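You operate a simulated robot arm through the tools that you are given. There is no shell and no other tool. Be economical: measure what you need, move in short steps, check, and stop when the job is done.

Carry out the task below with a simulated robot arm. There is one attempt and no reset: what you move stays moved.

JOB
Take the light tin that says "No. 4" from the table top and leave it on the cream pinch dish.

The check looks at the end state, three seconds after you hand in, the way a careful person would. Anything else that was tipped, shoved, dropped, spilled or broken makes it a failure.

ROBOT AND FRAMES
A 7-joint arm with a two-finger parallel gripper, fixed in place. Base frame: the origin is at the foot of the arm, x ahead of it, y to its left, z up; the work surface is at about z = 0. Readings come in cm, rad, newtons and seconds.
With the tool pointing down near the work surface it reaches from about 22 to 58 cm from the base axis. Its first joint turns from -1.152 to 1.152 rad. Payload 2.5 kg.
The tool frame sits at the grasp point between the pads (the TCP): z along the fingers, y along the line on which they close. The tips reach 2.3 cm beyond it. Largest opening 9.4 cm; finger width 3.8, thickness 1; the body of the gripper, 5.4 by 9.6 cm, starts 3.9 cm behind the TCP.
Orientation is that of the tool frame in the base frame, as a unit quaternion [x, y, z, w]. With the fingers straight down and closing along the base's y, the tool's x points along the base's -x, its y along +y and its z along -z.

CONTROLS
- The arm moves only by the tool send_rows. Its argument "moves" is a list of rows, each a list of 5 numbers: the opening in per cent of the stroke, from 0 (shut) to 100 (fully open), then the shift along the base's x, y, z in cm, then the turn about the base's z in rad. In form: [[jaw, x, y, z, twist], ...]. A call has 1 to 20 rows; each row is the pose to reach, as a shift and turn from the pose commanded when the call began. Rows are played at 5 a second. More than 5 cm and 0.15 rad between two rows, or a gripper value outside its range, and nothing of the call is played. Where a pose cannot be reached the arm comes as near as it can. A force on the tool above 40 N (or 10 N above the force at the start of the call, whichever is more), or a blocked arm, ends the call early, and 0.2 s more pass. Each finger travels about 10.8 cm/s and halts on what it meets, pressing with about 39 N; the grip force reading is that of the motor and also rises with nothing between the fingers. The clock runs only during rows and for 0.2 s after the last one: add rows that repeat a pose to give the fingers time. It gives the time, the measured TCP pose, the force on the tool (base axes), the opening and the grip force at its end, in the units of the frame above (readings bear some noise).
- Cameras (640 x 400 px; columns grow to the right, rows downward): "scene" is fixed at [10.96, -39.56, 55.5]; the picture's right is [0.91, -0.41, 0.00], its down [-0.19, -0.42, -0.89] and it looks along [0.36, 0.81, -0.46] (base axes); focal length 320 px, centre (320, 200). "wrist" rides on the gripper at [8.6, 1.6, -7.4] in the tool frame; the picture's right is [-0.18, 0.98, 0.00], its down [-0.58, -0.11, -0.81] and it looks along [-0.79, -0.15, 0.59] (tool axes); focal length 243 px, centre (320, 200). There is no depth. A picture from a camera that has moved, and an enlarged one, comes with that camera's place and axes in the base frame and with its lens.
- get_image(camera): a new picture of that camera. No time passes.
- zoom(camera, box): a new picture of the part [left, top, right, bottom] of that camera's present view, enlarged. No time passes.
- sign_off(): hands the job in; it is judged then, once.

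Go step by step. Nothing tells you positions but the pictures and the camera data: compare them with the known pose of the tool, close in by small moves and look again before you grip or let go. The budget is 90 turns and 38 pictures, counting those below and the enlarged ones. Unless the task says otherwise, let go and move clear before handing in, and close with one line.

The tools are called after "Call:" as a command line: name --pt "numbers of a row" for each row, then --argument value for the rest, lists and objects as JSON in quotes. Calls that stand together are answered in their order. send_rows: Moves the arm, as the interface text tells. Its arguments: {"type":"object","properties":{"moves":{"type":"array","items":{"type":"array","items":{"type":"number"}}}},"required":["moves"]} The other tools are called the same way: get_image (camera) takes a picture; zoom (camera, box) takes an enlarged picture of a part of a camera's view; sign_off () hands the job in.

At the start:

```text
clock: 0.0
ee_pos: [38.68, 20.36, 23.39]
tool_rot: [0.001, 1.0, 0.0, 0.0]
ft_force: [-0.5, -0.2, -0.4]
finger_gap: 9.39
grip_force: 0.0
```

scene: 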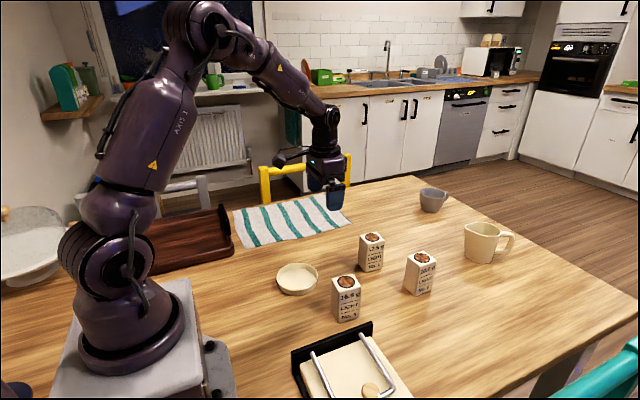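
wrist: 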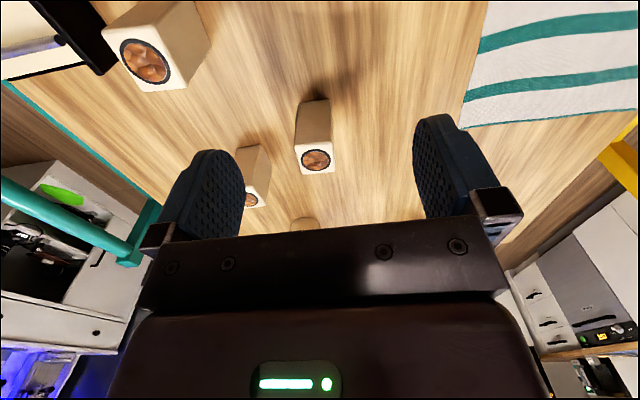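

I see three similar tins near the middle of the table and a cream dish to their left. I will zoom in to read the labels.

Call:
zoom --camera "scene" --box '[320, 220, 448, 330]'

Call:
zoom --camera "scene" --box '[260, 220, 400, 330]'

```text
3.64 times, centred on (384, 275) of scene
camera zoom: at [10.96, -39.56, 55.5], right [0.91, -0.41, 0.0], down [-0.19, -0.42, -0.89], along [0.36, 0.81, -0.46], focal length 1165 px, centre (87, -73)
```

zoom: 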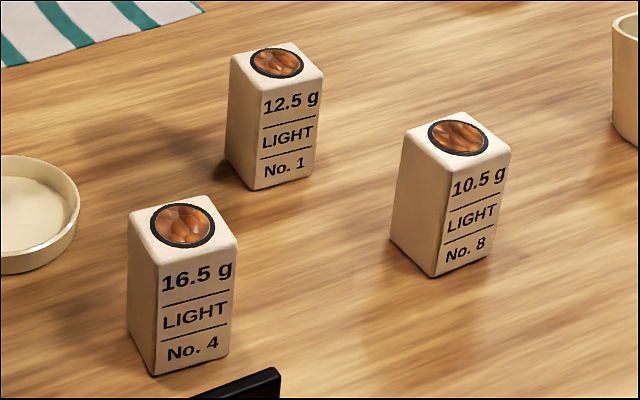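

```text
3.64 times, centred on (330, 275) of scene
camera zoom: at [10.96, -39.56, 55.5], right [0.91, -0.41, 0.0], down [-0.19, -0.42, -0.89], along [0.36, 0.81, -0.46], focal length 1165 px, centre (284, -73)
```

zoom: 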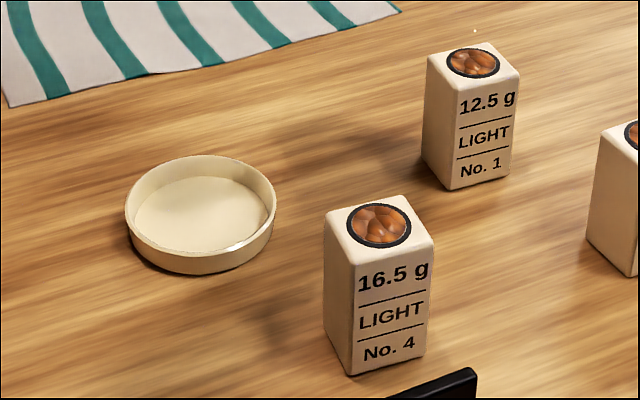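

Tin No. 4 is the one nearest the camera. I put it at about (37, 6), 8.5 cm tall and turned about -0.09 rad. The dish is near (30.7, 19). I will move above the tin, staying high, and look again.

Call:
send_rows --pt "100 -0.4 -4.5 0 -0.03" --pt "100 -0.8 -9 0 -0.06" --pt "100 -1.5 -14.4 0 -0.09" --pt "100 -1.5 -14.4 -4 -0.09" --pt "100 -1.5 -14.4 -6.5 -0.09" --pt "100 -1.5 -14.4 -6.5 -0.09"

Call:
get_image --camera "wrist"

Call:
get_image --camera "scene"

```text
refused: row 3 steps farther than a row can; nothing moved
```

```text
33 pictures are left
camera wrist: at [30.12, 21.92, 30.9], right [0.18, 0.98, 0.0], down [0.58, -0.11, 0.81], along [0.79, -0.15, -0.59], focal length 243 px, centre (320, 200)
```

wrist: 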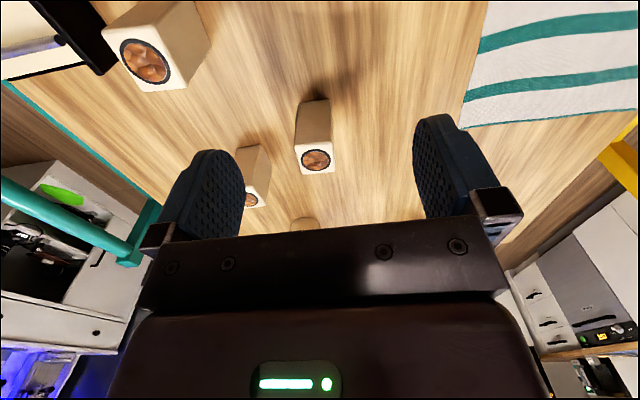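

```text
32 pictures are left
```

scene: 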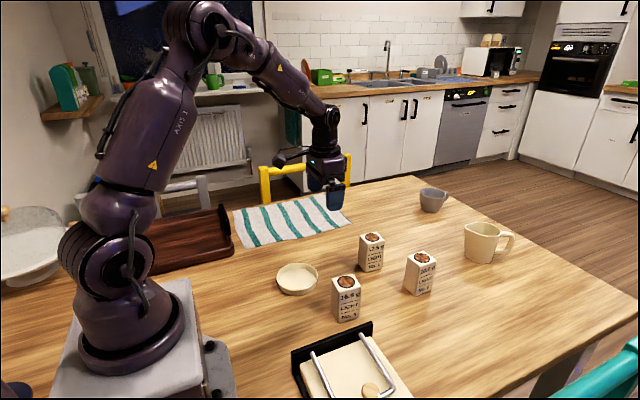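

The call was refused because one step was too long, so nothing moved. I will send the same path in smaller steps.

Call:
send_rows --pt "100 -0.4 -4 0 -0.03" --pt "100 -0.8 -8 0 -0.06" --pt "100 -1.2 -12 0 -0.09" --pt "100 -1.5 -14.6 0 -0.09" --pt "100 -1.5 -14.6 -4 -0.09" --pt "100 -1.5 -14.6 -6.5 -0.09" --pt "100 -1.5 -14.6 -6.5 -0.09"

Call:
get_image --camera "wrist"

Call:
get_image --camera "scene"

```text
clock: 1.6
ee_pos: [37.07, 5.71, 17.06]
tool_rot: [0.046, 0.999, 0.0, 0.0]
ft_force: [0.0, -0.2, -0.4]
finger_gap: 9.38
grip_force: 0.2
```

```text
31 pictures are left
camera wrist: at [28.68, 8.05, 24.46], right [0.27, 0.96, 0.0], down [0.57, -0.16, 0.81], along [0.78, -0.22, -0.59], focal length 243 px, centre (320, 200)
```

wrist: 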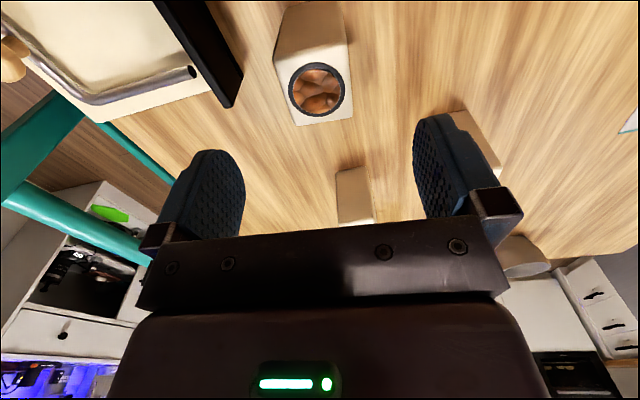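

```text
30 pictures are left
```

scene: 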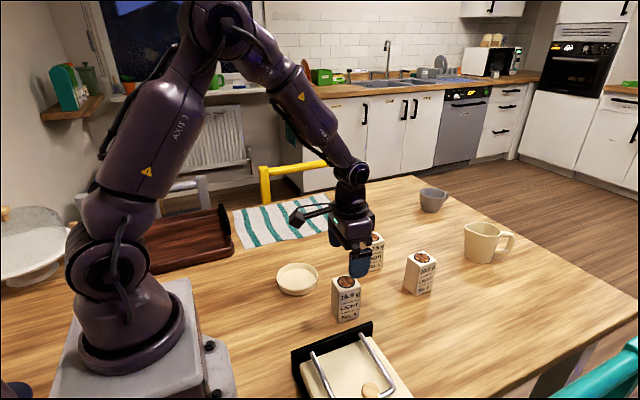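

The tin top shows close to centred between the fingers. I will zoom in to get its turn angle precisely.

Call:
zoom --camera "wrist" --box '[240, 0, 400, 140]'

```text
2.86 times, centred on (320, 70) of wrist
camera zoom: at [28.68, 8.05, 24.46], right [0.27, 0.96, 0.0], down [0.57, -0.16, 0.81], along [0.78, -0.22, -0.59], focal length 693 px, centre (320, 571)
```

zoom: 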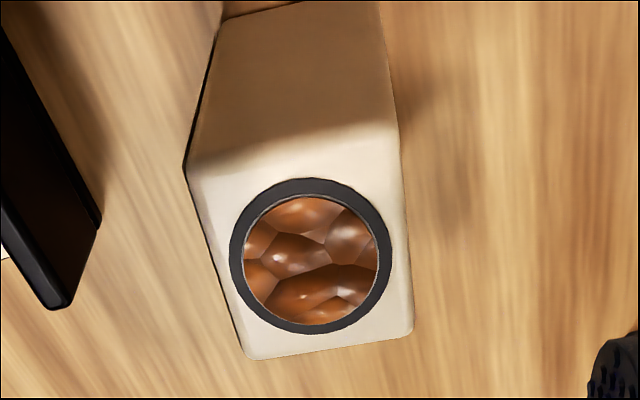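

Tin No. 4's centre is at about (37.1, 5.5), its top is near z = 9, and its turn is about -0.095 rad, which the gripper already matches. I will descend with the jaws partly closed to a high grip, then look.

Call:
send_rows --pt "78 0 -0.28 0 0" --pt "78 0 -0.28 -3 0" --pt "78 0 -0.28 -6 0" --pt "78 0 -0.28 -8.5 0" --pt "78 0 -0.28 -10.2 0" --pt "78 0 -0.28 -10.2 0"

Call:
get_image --camera "wrist"

Call:
zoom --camera "scene" --box '[260, 200, 440, 340]'

```text
clock: 3.0
ee_pos: [37.34, 5.5, 6.8]
tool_rot: [0.045, 0.999, 0.0, 0.0]
ft_force: [0.2, -0.4, -0.4]
finger_gap: 7.32
grip_force: 0.0
```

```text
28 pictures are left
camera wrist: at [28.81, 7.82, 14.17], right [0.27, 0.96, 0.0], down [0.57, -0.16, 0.81], along [0.78, -0.22, -0.59], focal length 243 px, centre (320, 200)
```

wrist: 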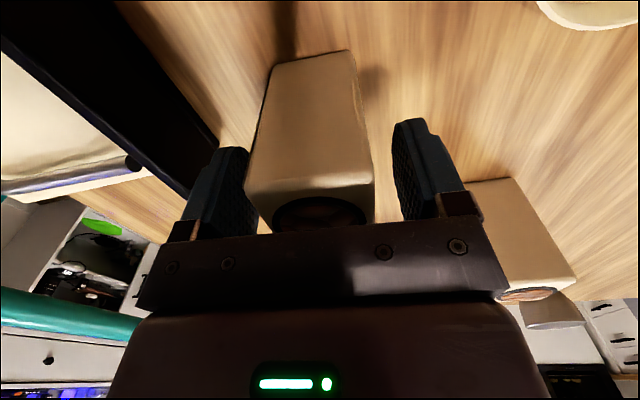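

```text
2.86 times, centred on (350, 270) of scene
camera zoom: at [10.96, -39.56, 55.5], right [0.91, -0.41, 0.0], down [-0.19, -0.42, -0.89], along [0.36, 0.81, -0.46], focal length 915 px, centre (234, 0)
```

zoom: 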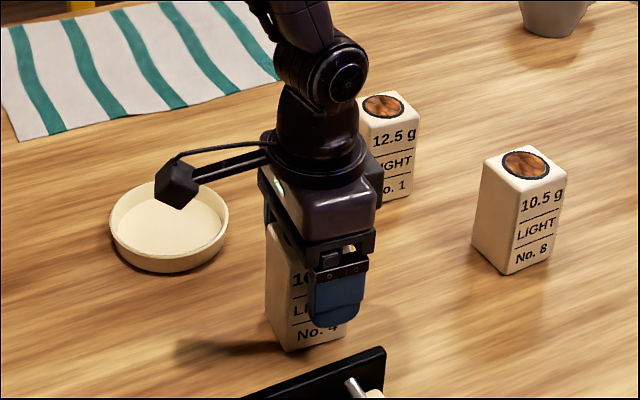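

The fingers straddle the tin with clearance on both sides, and the tin is still upright. I will close most of the way and check before gripping.

Call:
send_rows --pt "68 -0.1 0 0 0" --pt "60 -0.1 0 0 0" --pt "55 -0.1 0 0 0" --pt "55 -0.1 0 0 0"

Call:
get_image --camera "wrist"

```text
clock: 4.0
ee_pos: [37.2, 5.49, 6.76]
tool_rot: [0.045, 0.999, 0.0, 0.0]
ft_force: [-0.2, -0.4, 0.6]
finger_gap: 5.18
grip_force: 0.1
```

```text
26 pictures are left
camera wrist: at [28.71, 7.79, 14.22], right [0.27, 0.96, 0.0], down [0.57, -0.16, 0.81], along [0.78, -0.22, -0.59], focal length 243 px, centre (320, 200)
```

wrist: 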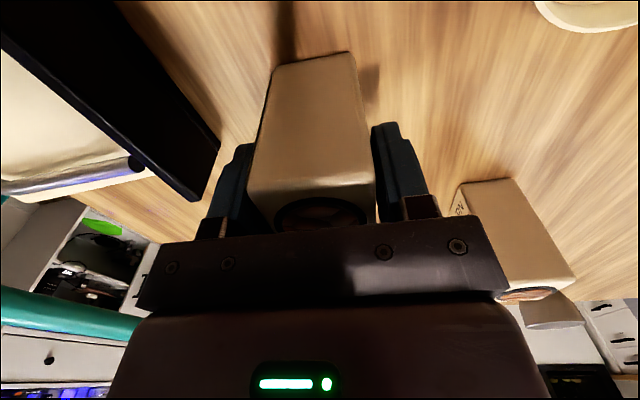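

The jaws are just outside the tin, which has not moved. I will close to grip and then lift slightly.

Call:
send_rows --pt "50 0 0 0 0" --pt "46 0 0 0 0" --pt "40 0 0 0 0" --pt "30 0 0 0 0" --pt "30 0 0 0 0" --pt "30 0 0 0 0"

```text
clock: 5.4
ee_pos: [37.08, 5.33, 6.82]
tool_rot: [0.045, 0.999, -0.001, 0.0]
ft_force: [1.1, 0.3, 0.4]
finger_gap: 4.57
grip_force: 38.6
```

Call:
send_rows --pt "30 0 0 1 0" --pt "30 0 0 3 0" --pt "30 0 0 6 0" --pt "30 0 0 9 0" --pt "30 0 0 9 0"

Call:
get_image --camera "scene"

Call:
get_image --camera "wrist"

```text
clock: 6.6
ee_pos: [37.17, 5.42, 16.01]
tool_rot: [0.045, 0.999, 0.0, 0.0]
ft_force: [0.1, 0.1, -0.5]
finger_gap: 2.81
grip_force: 0.1
```

```text
25 pictures are left
```

scene: 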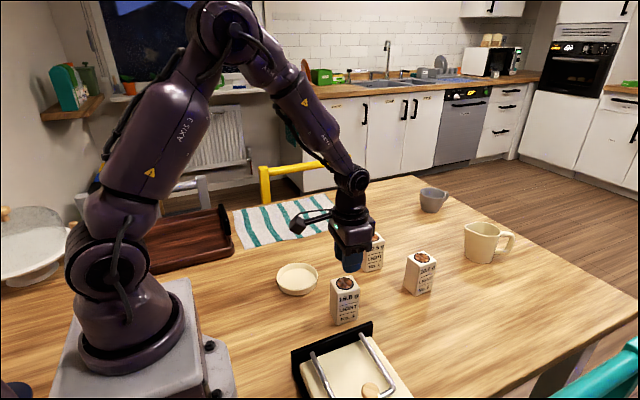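

```text
24 pictures are left
camera wrist: at [28.68, 7.84, 23.3], right [0.27, 0.96, 0.0], down [0.57, -0.16, 0.81], along [0.78, -0.22, -0.59], focal length 243 px, centre (320, 200)
```

wrist: 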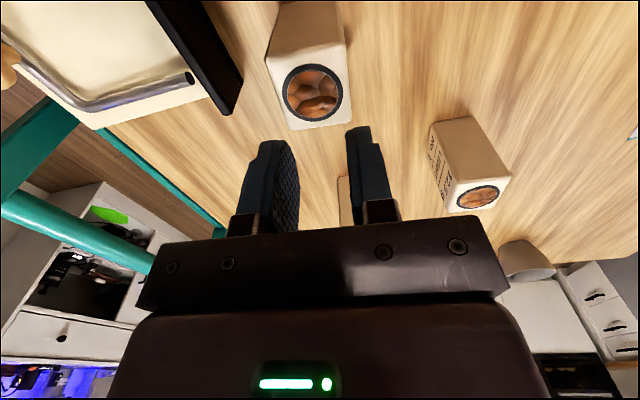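

The tin slipped out during the lift and is still standing on the table. I will check it closely before trying again.

Call:
zoom --camera "scene" --box '[290, 240, 418, 335]'

Call:
zoom --camera "wrist" --box '[240, 0, 400, 140]'

```text
4.21 times, centred on (354, 288) of scene
camera zoom: at [10.96, -39.56, 55.5], right [0.91, -0.41, 0.0], down [-0.19, -0.42, -0.89], along [0.36, 0.81, -0.46], focal length 1349 px, centre (177, -168)
```

zoom: 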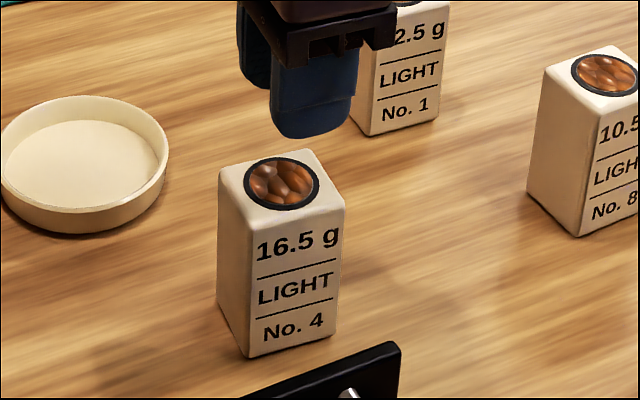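

```text
2.86 times, centred on (320, 70) of wrist
camera zoom: at [28.68, 7.84, 23.3], right [0.27, 0.96, 0.0], down [0.57, -0.16, 0.81], along [0.78, -0.22, -0.59], focal length 693 px, centre (320, 571)
```

zoom: 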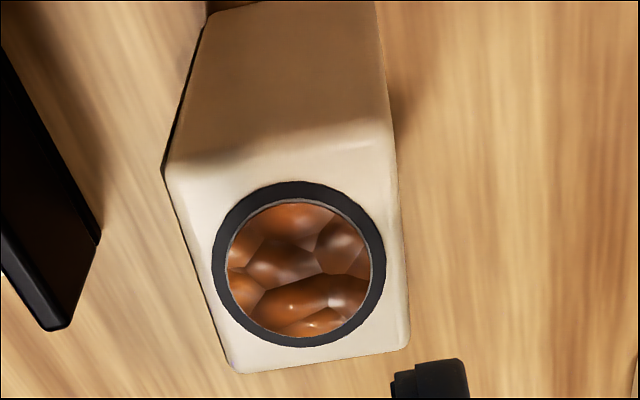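

Tin No. 4 is upright but has shifted slightly, to about (36.6, 5.25). I will grip lower with the jaw command fully shut, then lift very slowly and read the force.

Call:
send_rows --pt "50 -0.5 -0.2 0 0" --pt "75 -0.5 -0.2 0 0" --pt "78 -0.5 -0.2 -3 0" --pt "78 -0.5 -0.2 -6 0" --pt "78 -0.5 -0.2 -9 0" --pt "78 -0.5 -0.2 -10 0" --pt "65 -0.5 -0.2 -10 0" --pt "55 -0.5 -0.2 -10 0" --pt "55 -0.5 -0.2 -10 0"

Call:
get_image --camera "wrist"

```text
clock: 8.6
ee_pos: [36.68, 5.39, 5.96]
tool_rot: [0.045, 0.999, 0.0, 0.0]
ft_force: [-1.1, -0.8, 0.7]
finger_gap: 5.17
grip_force: 0.0
```

```text
21 pictures are left
camera wrist: at [28.16, 7.73, 13.25], right [0.27, 0.96, 0.0], down [0.57, -0.16, 0.81], along [0.78, -0.22, -0.59], focal length 243 px, centre (320, 200)
```

wrist: 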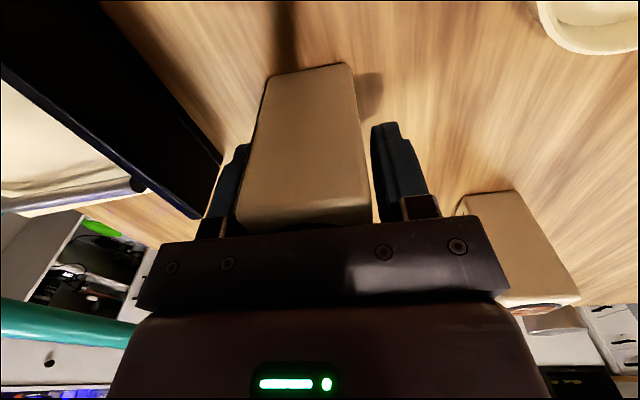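

The fingers are around the tin, slightly off to one side. I will shift a little, close fully, settle and lift about 0.6 cm slowly.

Call:
send_rows --pt "55 0 -0.15 0 0" --pt "50 0 -0.15 0 0" --pt "46 0 -0.15 0 0" --pt "20 0 -0.15 0 0" --pt "0 0 -0.15 0 0" --pt "0 0 -0.15 0 0" --pt "0 0 -0.15 0 0" --pt "0 0 -0.15 0.1 0" --pt "0 0 -0.15 0.2 0" --pt "0 0 -0.15 0.3 0" --pt "0 0 -0.15 0.4 0" --pt "0 0 -0.15 0.5 0" --pt "0 0 -0.15 0.6 0" --pt "0 0 -0.15 0.6 0"

Call:
zoom --camera "scene" --box '[290, 240, 418, 335]'

```text
clock: 11.6
ee_pos: [36.71, 5.11, 6.42]
tool_rot: [0.046, 0.999, 0.0, 0.0]
ft_force: [-0.7, -0.3, -0.8]
finger_gap: 4.53
grip_force: 39.1
```

```text
4.21 times, centred on (354, 288) of scene
camera zoom: at [10.96, -39.56, 55.5], right [0.91, -0.41, 0.0], down [-0.19, -0.42, -0.89], along [0.36, 0.81, -0.46], focal length 1349 px, centre (177, -168)
```

zoom: 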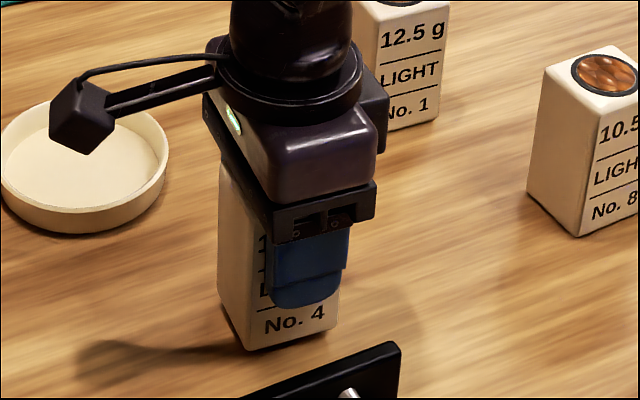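

The tin has lifted with the grip at full force. I will keep lifting gently and check for creep.

Call:
send_rows --pt "0 0 0 0.2 0" --pt "0 0 0 0.5 0" --pt "0 0 0 0.8 0" --pt "0 0 0 1.1 0" --pt "0 0 0 1.4 0" --pt "0 0 0 1.7 0" --pt "0 0 0 2.0 0" --pt "0 0 0 2.0 0"

Call:
zoom --camera "scene" --box '[290, 240, 418, 335]'

```text
clock: 13.4
ee_pos: [36.72, 5.28, 8.32]
tool_rot: [0.045, 0.999, 0.0, 0.001]
ft_force: [0.9, 0.6, -0.8]
finger_gap: 4.54
grip_force: 38.7
```

```text
4.21 times, centred on (354, 288) of scene
camera zoom: at [10.96, -39.56, 55.5], right [0.91, -0.41, 0.0], down [-0.19, -0.42, -0.89], along [0.36, 0.81, -0.46], focal length 1349 px, centre (177, -168)
```

zoom: 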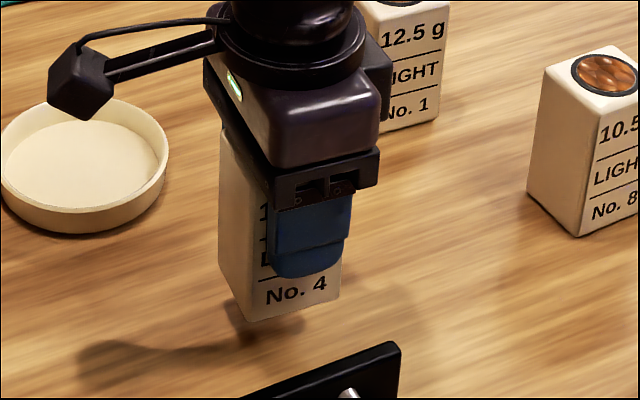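

The tin is held firmly, its bottom about 6 cm below the TCP. I put the dish centre at about (30.9, 19.4). I will lift another 3 cm and begin a slow transfer.

Call:
send_rows --pt "0 0 0 0.3 0" --pt "0 0 0 0.8 0" --pt "0 0 0 1.3 0" --pt "0 0 0 1.8 0" --pt "0 0 0 2.3 0" --pt "0 0 0 2.7 0" --pt "0 0 0 3 0" --pt "0 -0.15 0.4 3 0" --pt "0 -0.5 1.2 3 0" --pt "0 -0.9 2.2 3 0" --pt "0 -1.3 3.2 3 0" --pt "0 -1.7 4.2 3 0" --pt "0 -2.1 5.2 3 0" --pt "0 -2.5 6.2 3 0" --pt "0 -2.8 7.0 3 0" --pt "0 -3 7.5 3 0" --pt "0 -3 7.5 3 0"

Call:
get_image --camera "scene"

```text
clock: 17.0
ee_pos: [33.59, 12.57, 11.4]
tool_rot: [0.046, 0.999, -0.001, 0.0]
ft_force: [0.4, -0.6, -1.1]
finger_gap: 4.56
grip_force: 39.5
```

```text
18 pictures are left
```

scene: 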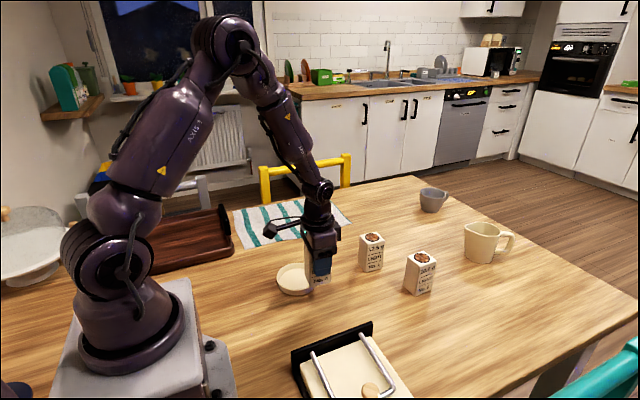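

Tin held and halfway there. I will continue slowly to above the dish centre.

Call:
send_rows --pt "0 -0.15 0.4 0 0" --pt "0 -0.5 1.2 0 0" --pt "0 -0.9 2.2 0 0" --pt "0 -1.3 3.2 0 0" --pt "0 -1.7 4.2 0 0" --pt "0 -2.1 5.2 0 0" --pt "0 -2.5 6.1 0 0" --pt "0 -2.7 6.6 0 0" --pt "0 -2.75 6.8 0 0" --pt "0 -2.75 6.8 0 0"

Call:
zoom --camera "scene" --box '[240, 210, 368, 305]'

Call:
get_image --camera "wrist"

```text
clock: 19.2
ee_pos: [31.0, 19.58, 11.43]
tool_rot: [0.046, 0.999, -0.001, 0.0]
ft_force: [-0.3, 0.3, -1.0]
finger_gap: 4.55
grip_force: 39.2
```

```text
4.21 times, centred on (304, 258) of scene
camera zoom: at [10.96, -39.56, 55.5], right [0.91, -0.41, 0.0], down [-0.19, -0.42, -0.89], along [0.36, 0.81, -0.46], focal length 1349 px, centre (387, -42)
```

zoom: 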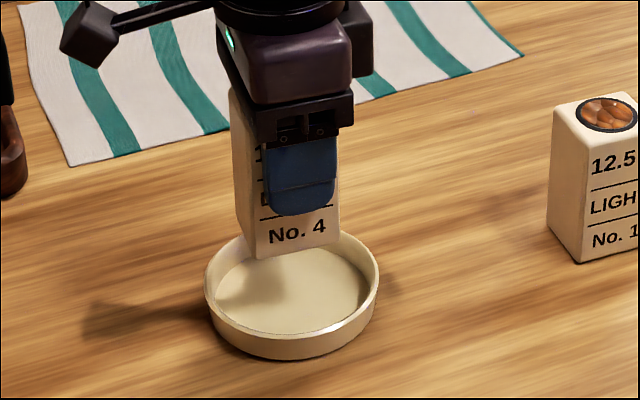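

```text
16 pictures are left
camera wrist: at [22.52, 21.8, 18.8], right [0.27, 0.96, 0.0], down [0.57, -0.16, 0.81], along [0.78, -0.22, -0.59], focal length 243 px, centre (320, 200)
```

wrist: 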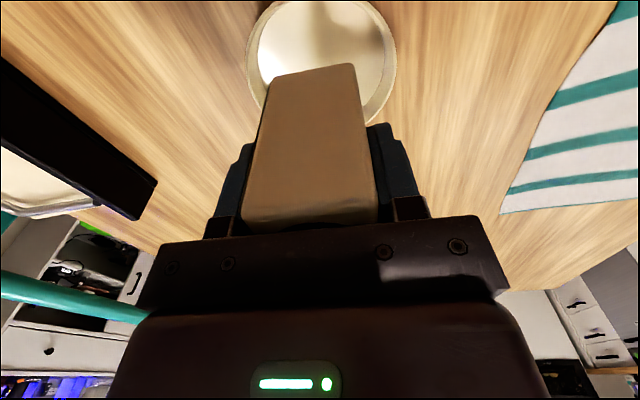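

The tin hangs above the dish. The two views give dish centres that differ by almost 1 cm, so I will refine with a zoom of each.

Call:
zoom --camera "wrist" --box '[220, 0, 420, 150]'

Call:
zoom --camera "scene" --box '[270, 250, 344, 305]'

```text
2.67 times, centred on (320, 75) of wrist
camera zoom: at [22.52, 21.8, 18.8], right [0.27, 0.96, 0.0], down [0.57, -0.16, 0.81], along [0.78, -0.22, -0.59], focal length 647 px, centre (320, 533)
```

zoom: 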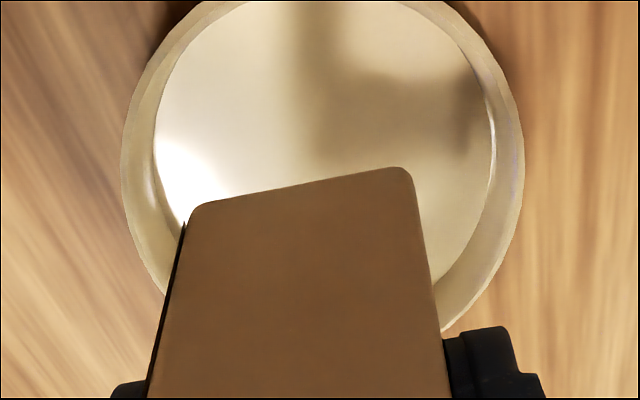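

```text
7.27 times, centred on (307, 278) of scene
camera zoom: at [10.96, -39.56, 55.5], right [0.91, -0.41, 0.0], down [-0.19, -0.42, -0.89], along [0.36, 0.81, -0.46], focal length 2329 px, centre (414, -364)
```

zoom: 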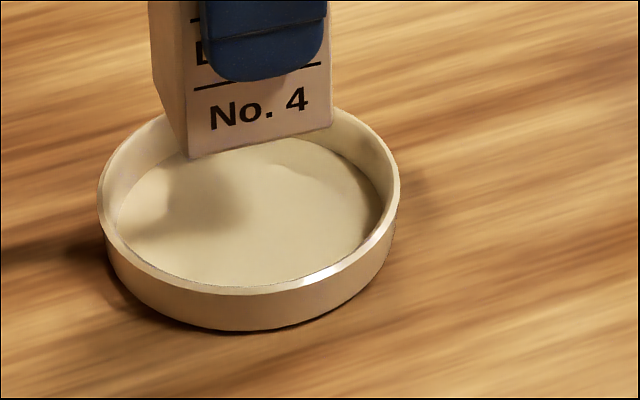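

Both views now agree on a dish centre at (30.9, 19.5), directly under the tin. I will lower it slowly to just above the dish floor.

Call:
send_rows --pt "0 0 0 -0.3 0" --pt "0 0 0 -0.8 0" --pt "0 0 0 -1.3 0" --pt "0 0 0 -1.8 0" --pt "0 0 0 -2.3 0" --pt "0 0 0 -2.8 0" --pt "0 0 0 -3.3 0" --pt "0 0 0 -3.7 0" --pt "0 0 0 -4.0 0" --pt "0 0 0 -4.0 0"

Call:
zoom --camera "scene" --box '[260, 225, 344, 305]'

```text
clock: 21.4
ee_pos: [30.94, 19.38, 7.39]
tool_rot: [0.046, 0.999, 0.0, 0.0]
ft_force: [0.4, 0.3, -0.8]
finger_gap: 4.58
grip_force: 38.8
```

```text
5.00 times, centred on (302, 265) of scene
camera zoom: at [10.96, -39.56, 55.5], right [0.91, -0.41, 0.0], down [-0.19, -0.42, -0.89], along [0.36, 0.81, -0.46], focal length 1602 px, centre (410, -125)
```

zoom: 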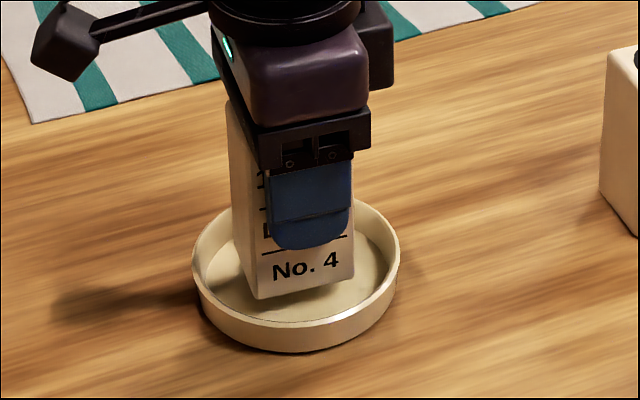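

The tin is inside the rim, well centred and about 1 cm above the floor. I will lower it in small steps and watch the force.

Call:
send_rows --pt "0 0 0 -0.15 0" --pt "0 0 0 -0.3 0" --pt "0 0 0 -0.45 0" --pt "0 0 0 -0.6 0" --pt "0 0 0 -0.6 0" --pt "0 0 0 -0.6 0"

```text
clock: 22.8
ee_pos: [30.95, 19.44, 6.92]
tool_rot: [0.045, 0.999, 0.0, 0.0]
ft_force: [0.1, -0.1, -0.6]
finger_gap: 4.55
grip_force: 38.6
```

Call:
send_rows --pt "0 0 0 -0.08 0" --pt "0 0 0 -0.16 0" --pt "0 0 0 -0.24 0" --pt "0 0 0 -0.24 0" --pt "0 0 0 -0.24 0"

Call:
zoom --camera "scene" --box '[260, 225, 344, 305]'

```text
clock: 24.0
ee_pos: [30.8, 19.44, 6.47]
tool_rot: [0.045, 0.999, 0.001, 0.0]
ft_force: [-0.6, 0.9, -0.9]
finger_gap: 4.56
grip_force: 39.7
```

```text
5.00 times, centred on (302, 265) of scene
camera zoom: at [10.96, -39.56, 55.5], right [0.91, -0.41, 0.0], down [-0.19, -0.42, -0.89], along [0.36, 0.81, -0.46], focal length 1602 px, centre (410, -125)
```

zoom: 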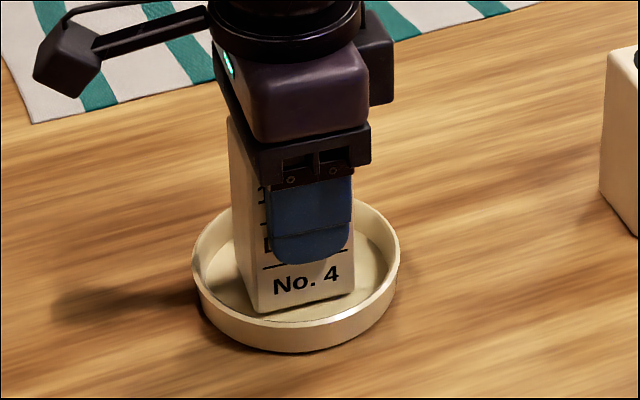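

The tin is nearly touching the floor. I will take a few more tiny steps to feel for contact.

Call:
send_rows --pt "0 0 0 -0.06 0" --pt "0 0 0 -0.12 0" --pt "0 0 0 -0.18 0" --pt "0 0 0 -0.18 0"

```text
clock: 25.0
ee_pos: [30.9, 19.54, 6.45]
tool_rot: [0.045, 0.999, 0.0, 0.0]
ft_force: [-0.3, 1.2, -1.9]
finger_gap: 4.58
grip_force: 39.0
```

Call:
send_rows --pt "0 0 0 -0.06 0" --pt "0 0 0 -0.12 0" --pt "0 0 0 -0.12 0"

Call:
zoom --camera "scene" --box '[260, 225, 344, 305]'

```text
clock: 25.8
ee_pos: [30.87, 19.37, 6.34]
tool_rot: [0.045, 0.999, 0.001, -0.001]
ft_force: [-8.4, -4.9, 27.3]
finger_gap: 4.55
grip_force: 39.4
```

```text
5.00 times, centred on (302, 265) of scene
camera zoom: at [10.95, -39.56, 55.5], right [0.91, -0.41, 0.0], down [-0.19, -0.42, -0.89], along [0.36, 0.81, -0.46], focal length 1602 px, centre (410, -125)
```

zoom: 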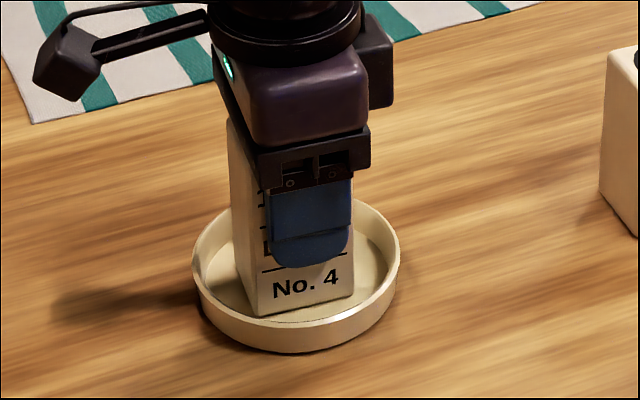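

The tin is on the dish floor with about 27 N of push. I will ease up slightly to unload it, then open the jaws gently and check.

Call:
send_rows --pt "0 0 0 0.06 0" --pt "0 0 0 0.1 0" --pt "0 0 0 0.1 0"

```text
clock: 26.6
ee_pos: [30.91, 19.41, 6.28]
tool_rot: [0.045, 0.999, 0.0, 0.0]
ft_force: [-0.9, -2.7, 13.6]
finger_gap: 4.59
grip_force: 38.7
```

Call:
send_rows --pt "0 0 0 0.04 0" --pt "0 0 0 0.07 0" --pt "0 0 0 0.07 0"

```text
clock: 27.4
ee_pos: [30.77, 19.46, 6.38]
tool_rot: [0.044, 0.999, 0.0, 0.0]
ft_force: [0.0, -0.2, -0.4]
finger_gap: 4.54
grip_force: 38.4
```

The tin is unloaded and resting on the floor. I will open slowly.

Call:
send_rows --pt "46 0 0 0 0" --pt "50 0 0 0 0" --pt "55 0 0 0 0" --pt "62 0 0 0 0" --pt "70 0 0 0 0" --pt "76 0 0 0 0" --pt "76 0 0 0 0"

Call:
get_image --camera "wrist"

```text
clock: 29.0
ee_pos: [30.87, 19.44, 6.52]
tool_rot: [0.045, 0.999, -0.001, 0.001]
ft_force: [0.1, 0.8, 0.2]
finger_gap: 7.15
grip_force: 0.0
```

```text
10 pictures are left
camera wrist: at [22.44, 21.75, 13.77], right [0.27, 0.96, 0.0], down [0.57, -0.16, 0.81], along [0.78, -0.22, -0.59], focal length 243 px, centre (320, 200)
```

wrist: 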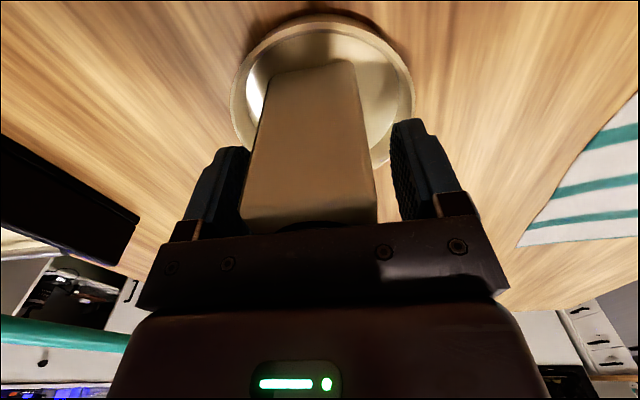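

The jaws are clear on both sides and the tin stands in the dish. I will rise straight up.

Call:
send_rows --pt "76 0 0 0.5 0" --pt "76 0 0 1.5 0" --pt "76 0 0 3 0" --pt "76 0 0 5 0" --pt "76 0 0 8 0" --pt "76 0 0 12 0" --pt "76 0 0 16 0" --pt "76 0 0 16 0"

Call:
get_image --camera "scene"

Call:
zoom --camera "scene" --box '[250, 225, 350, 305]'

```text
clock: 30.8
ee_pos: [30.87, 19.49, 22.52]
tool_rot: [0.044, 0.999, 0.0, 0.0]
ft_force: [-0.4, -0.1, 0.4]
finger_gap: 7.16
grip_force: 0.2
```

```text
9 pictures are left
```

scene: 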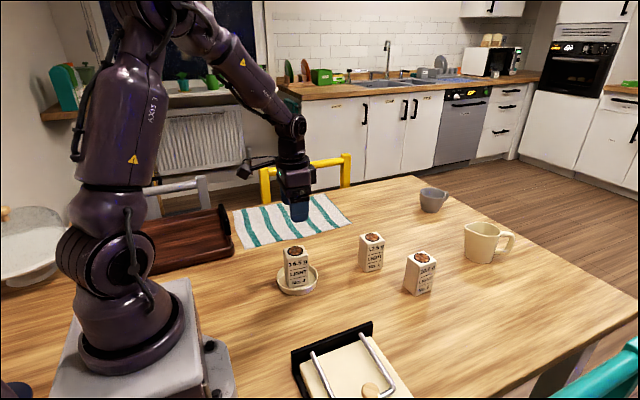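

```text
5.00 times, centred on (300, 265) of scene
camera zoom: at [10.96, -39.56, 55.5], right [0.91, -0.41, 0.0], down [-0.19, -0.42, -0.89], along [0.36, 0.81, -0.46], focal length 1602 px, centre (420, -125)
```

zoom: 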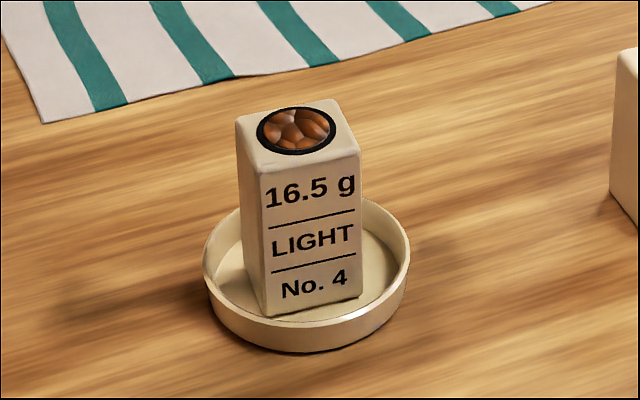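

Tin No. 4 stands upright in the dish, nothing else looks disturbed, and the gripper is clear. I am handing in.

Call:
sign_off

```text
The job is handed in.
```

The light tin No. 4 is standing upright in the cream pinch dish; on the first lift it slipped out of the gripper but stayed upright, and the second grip held.
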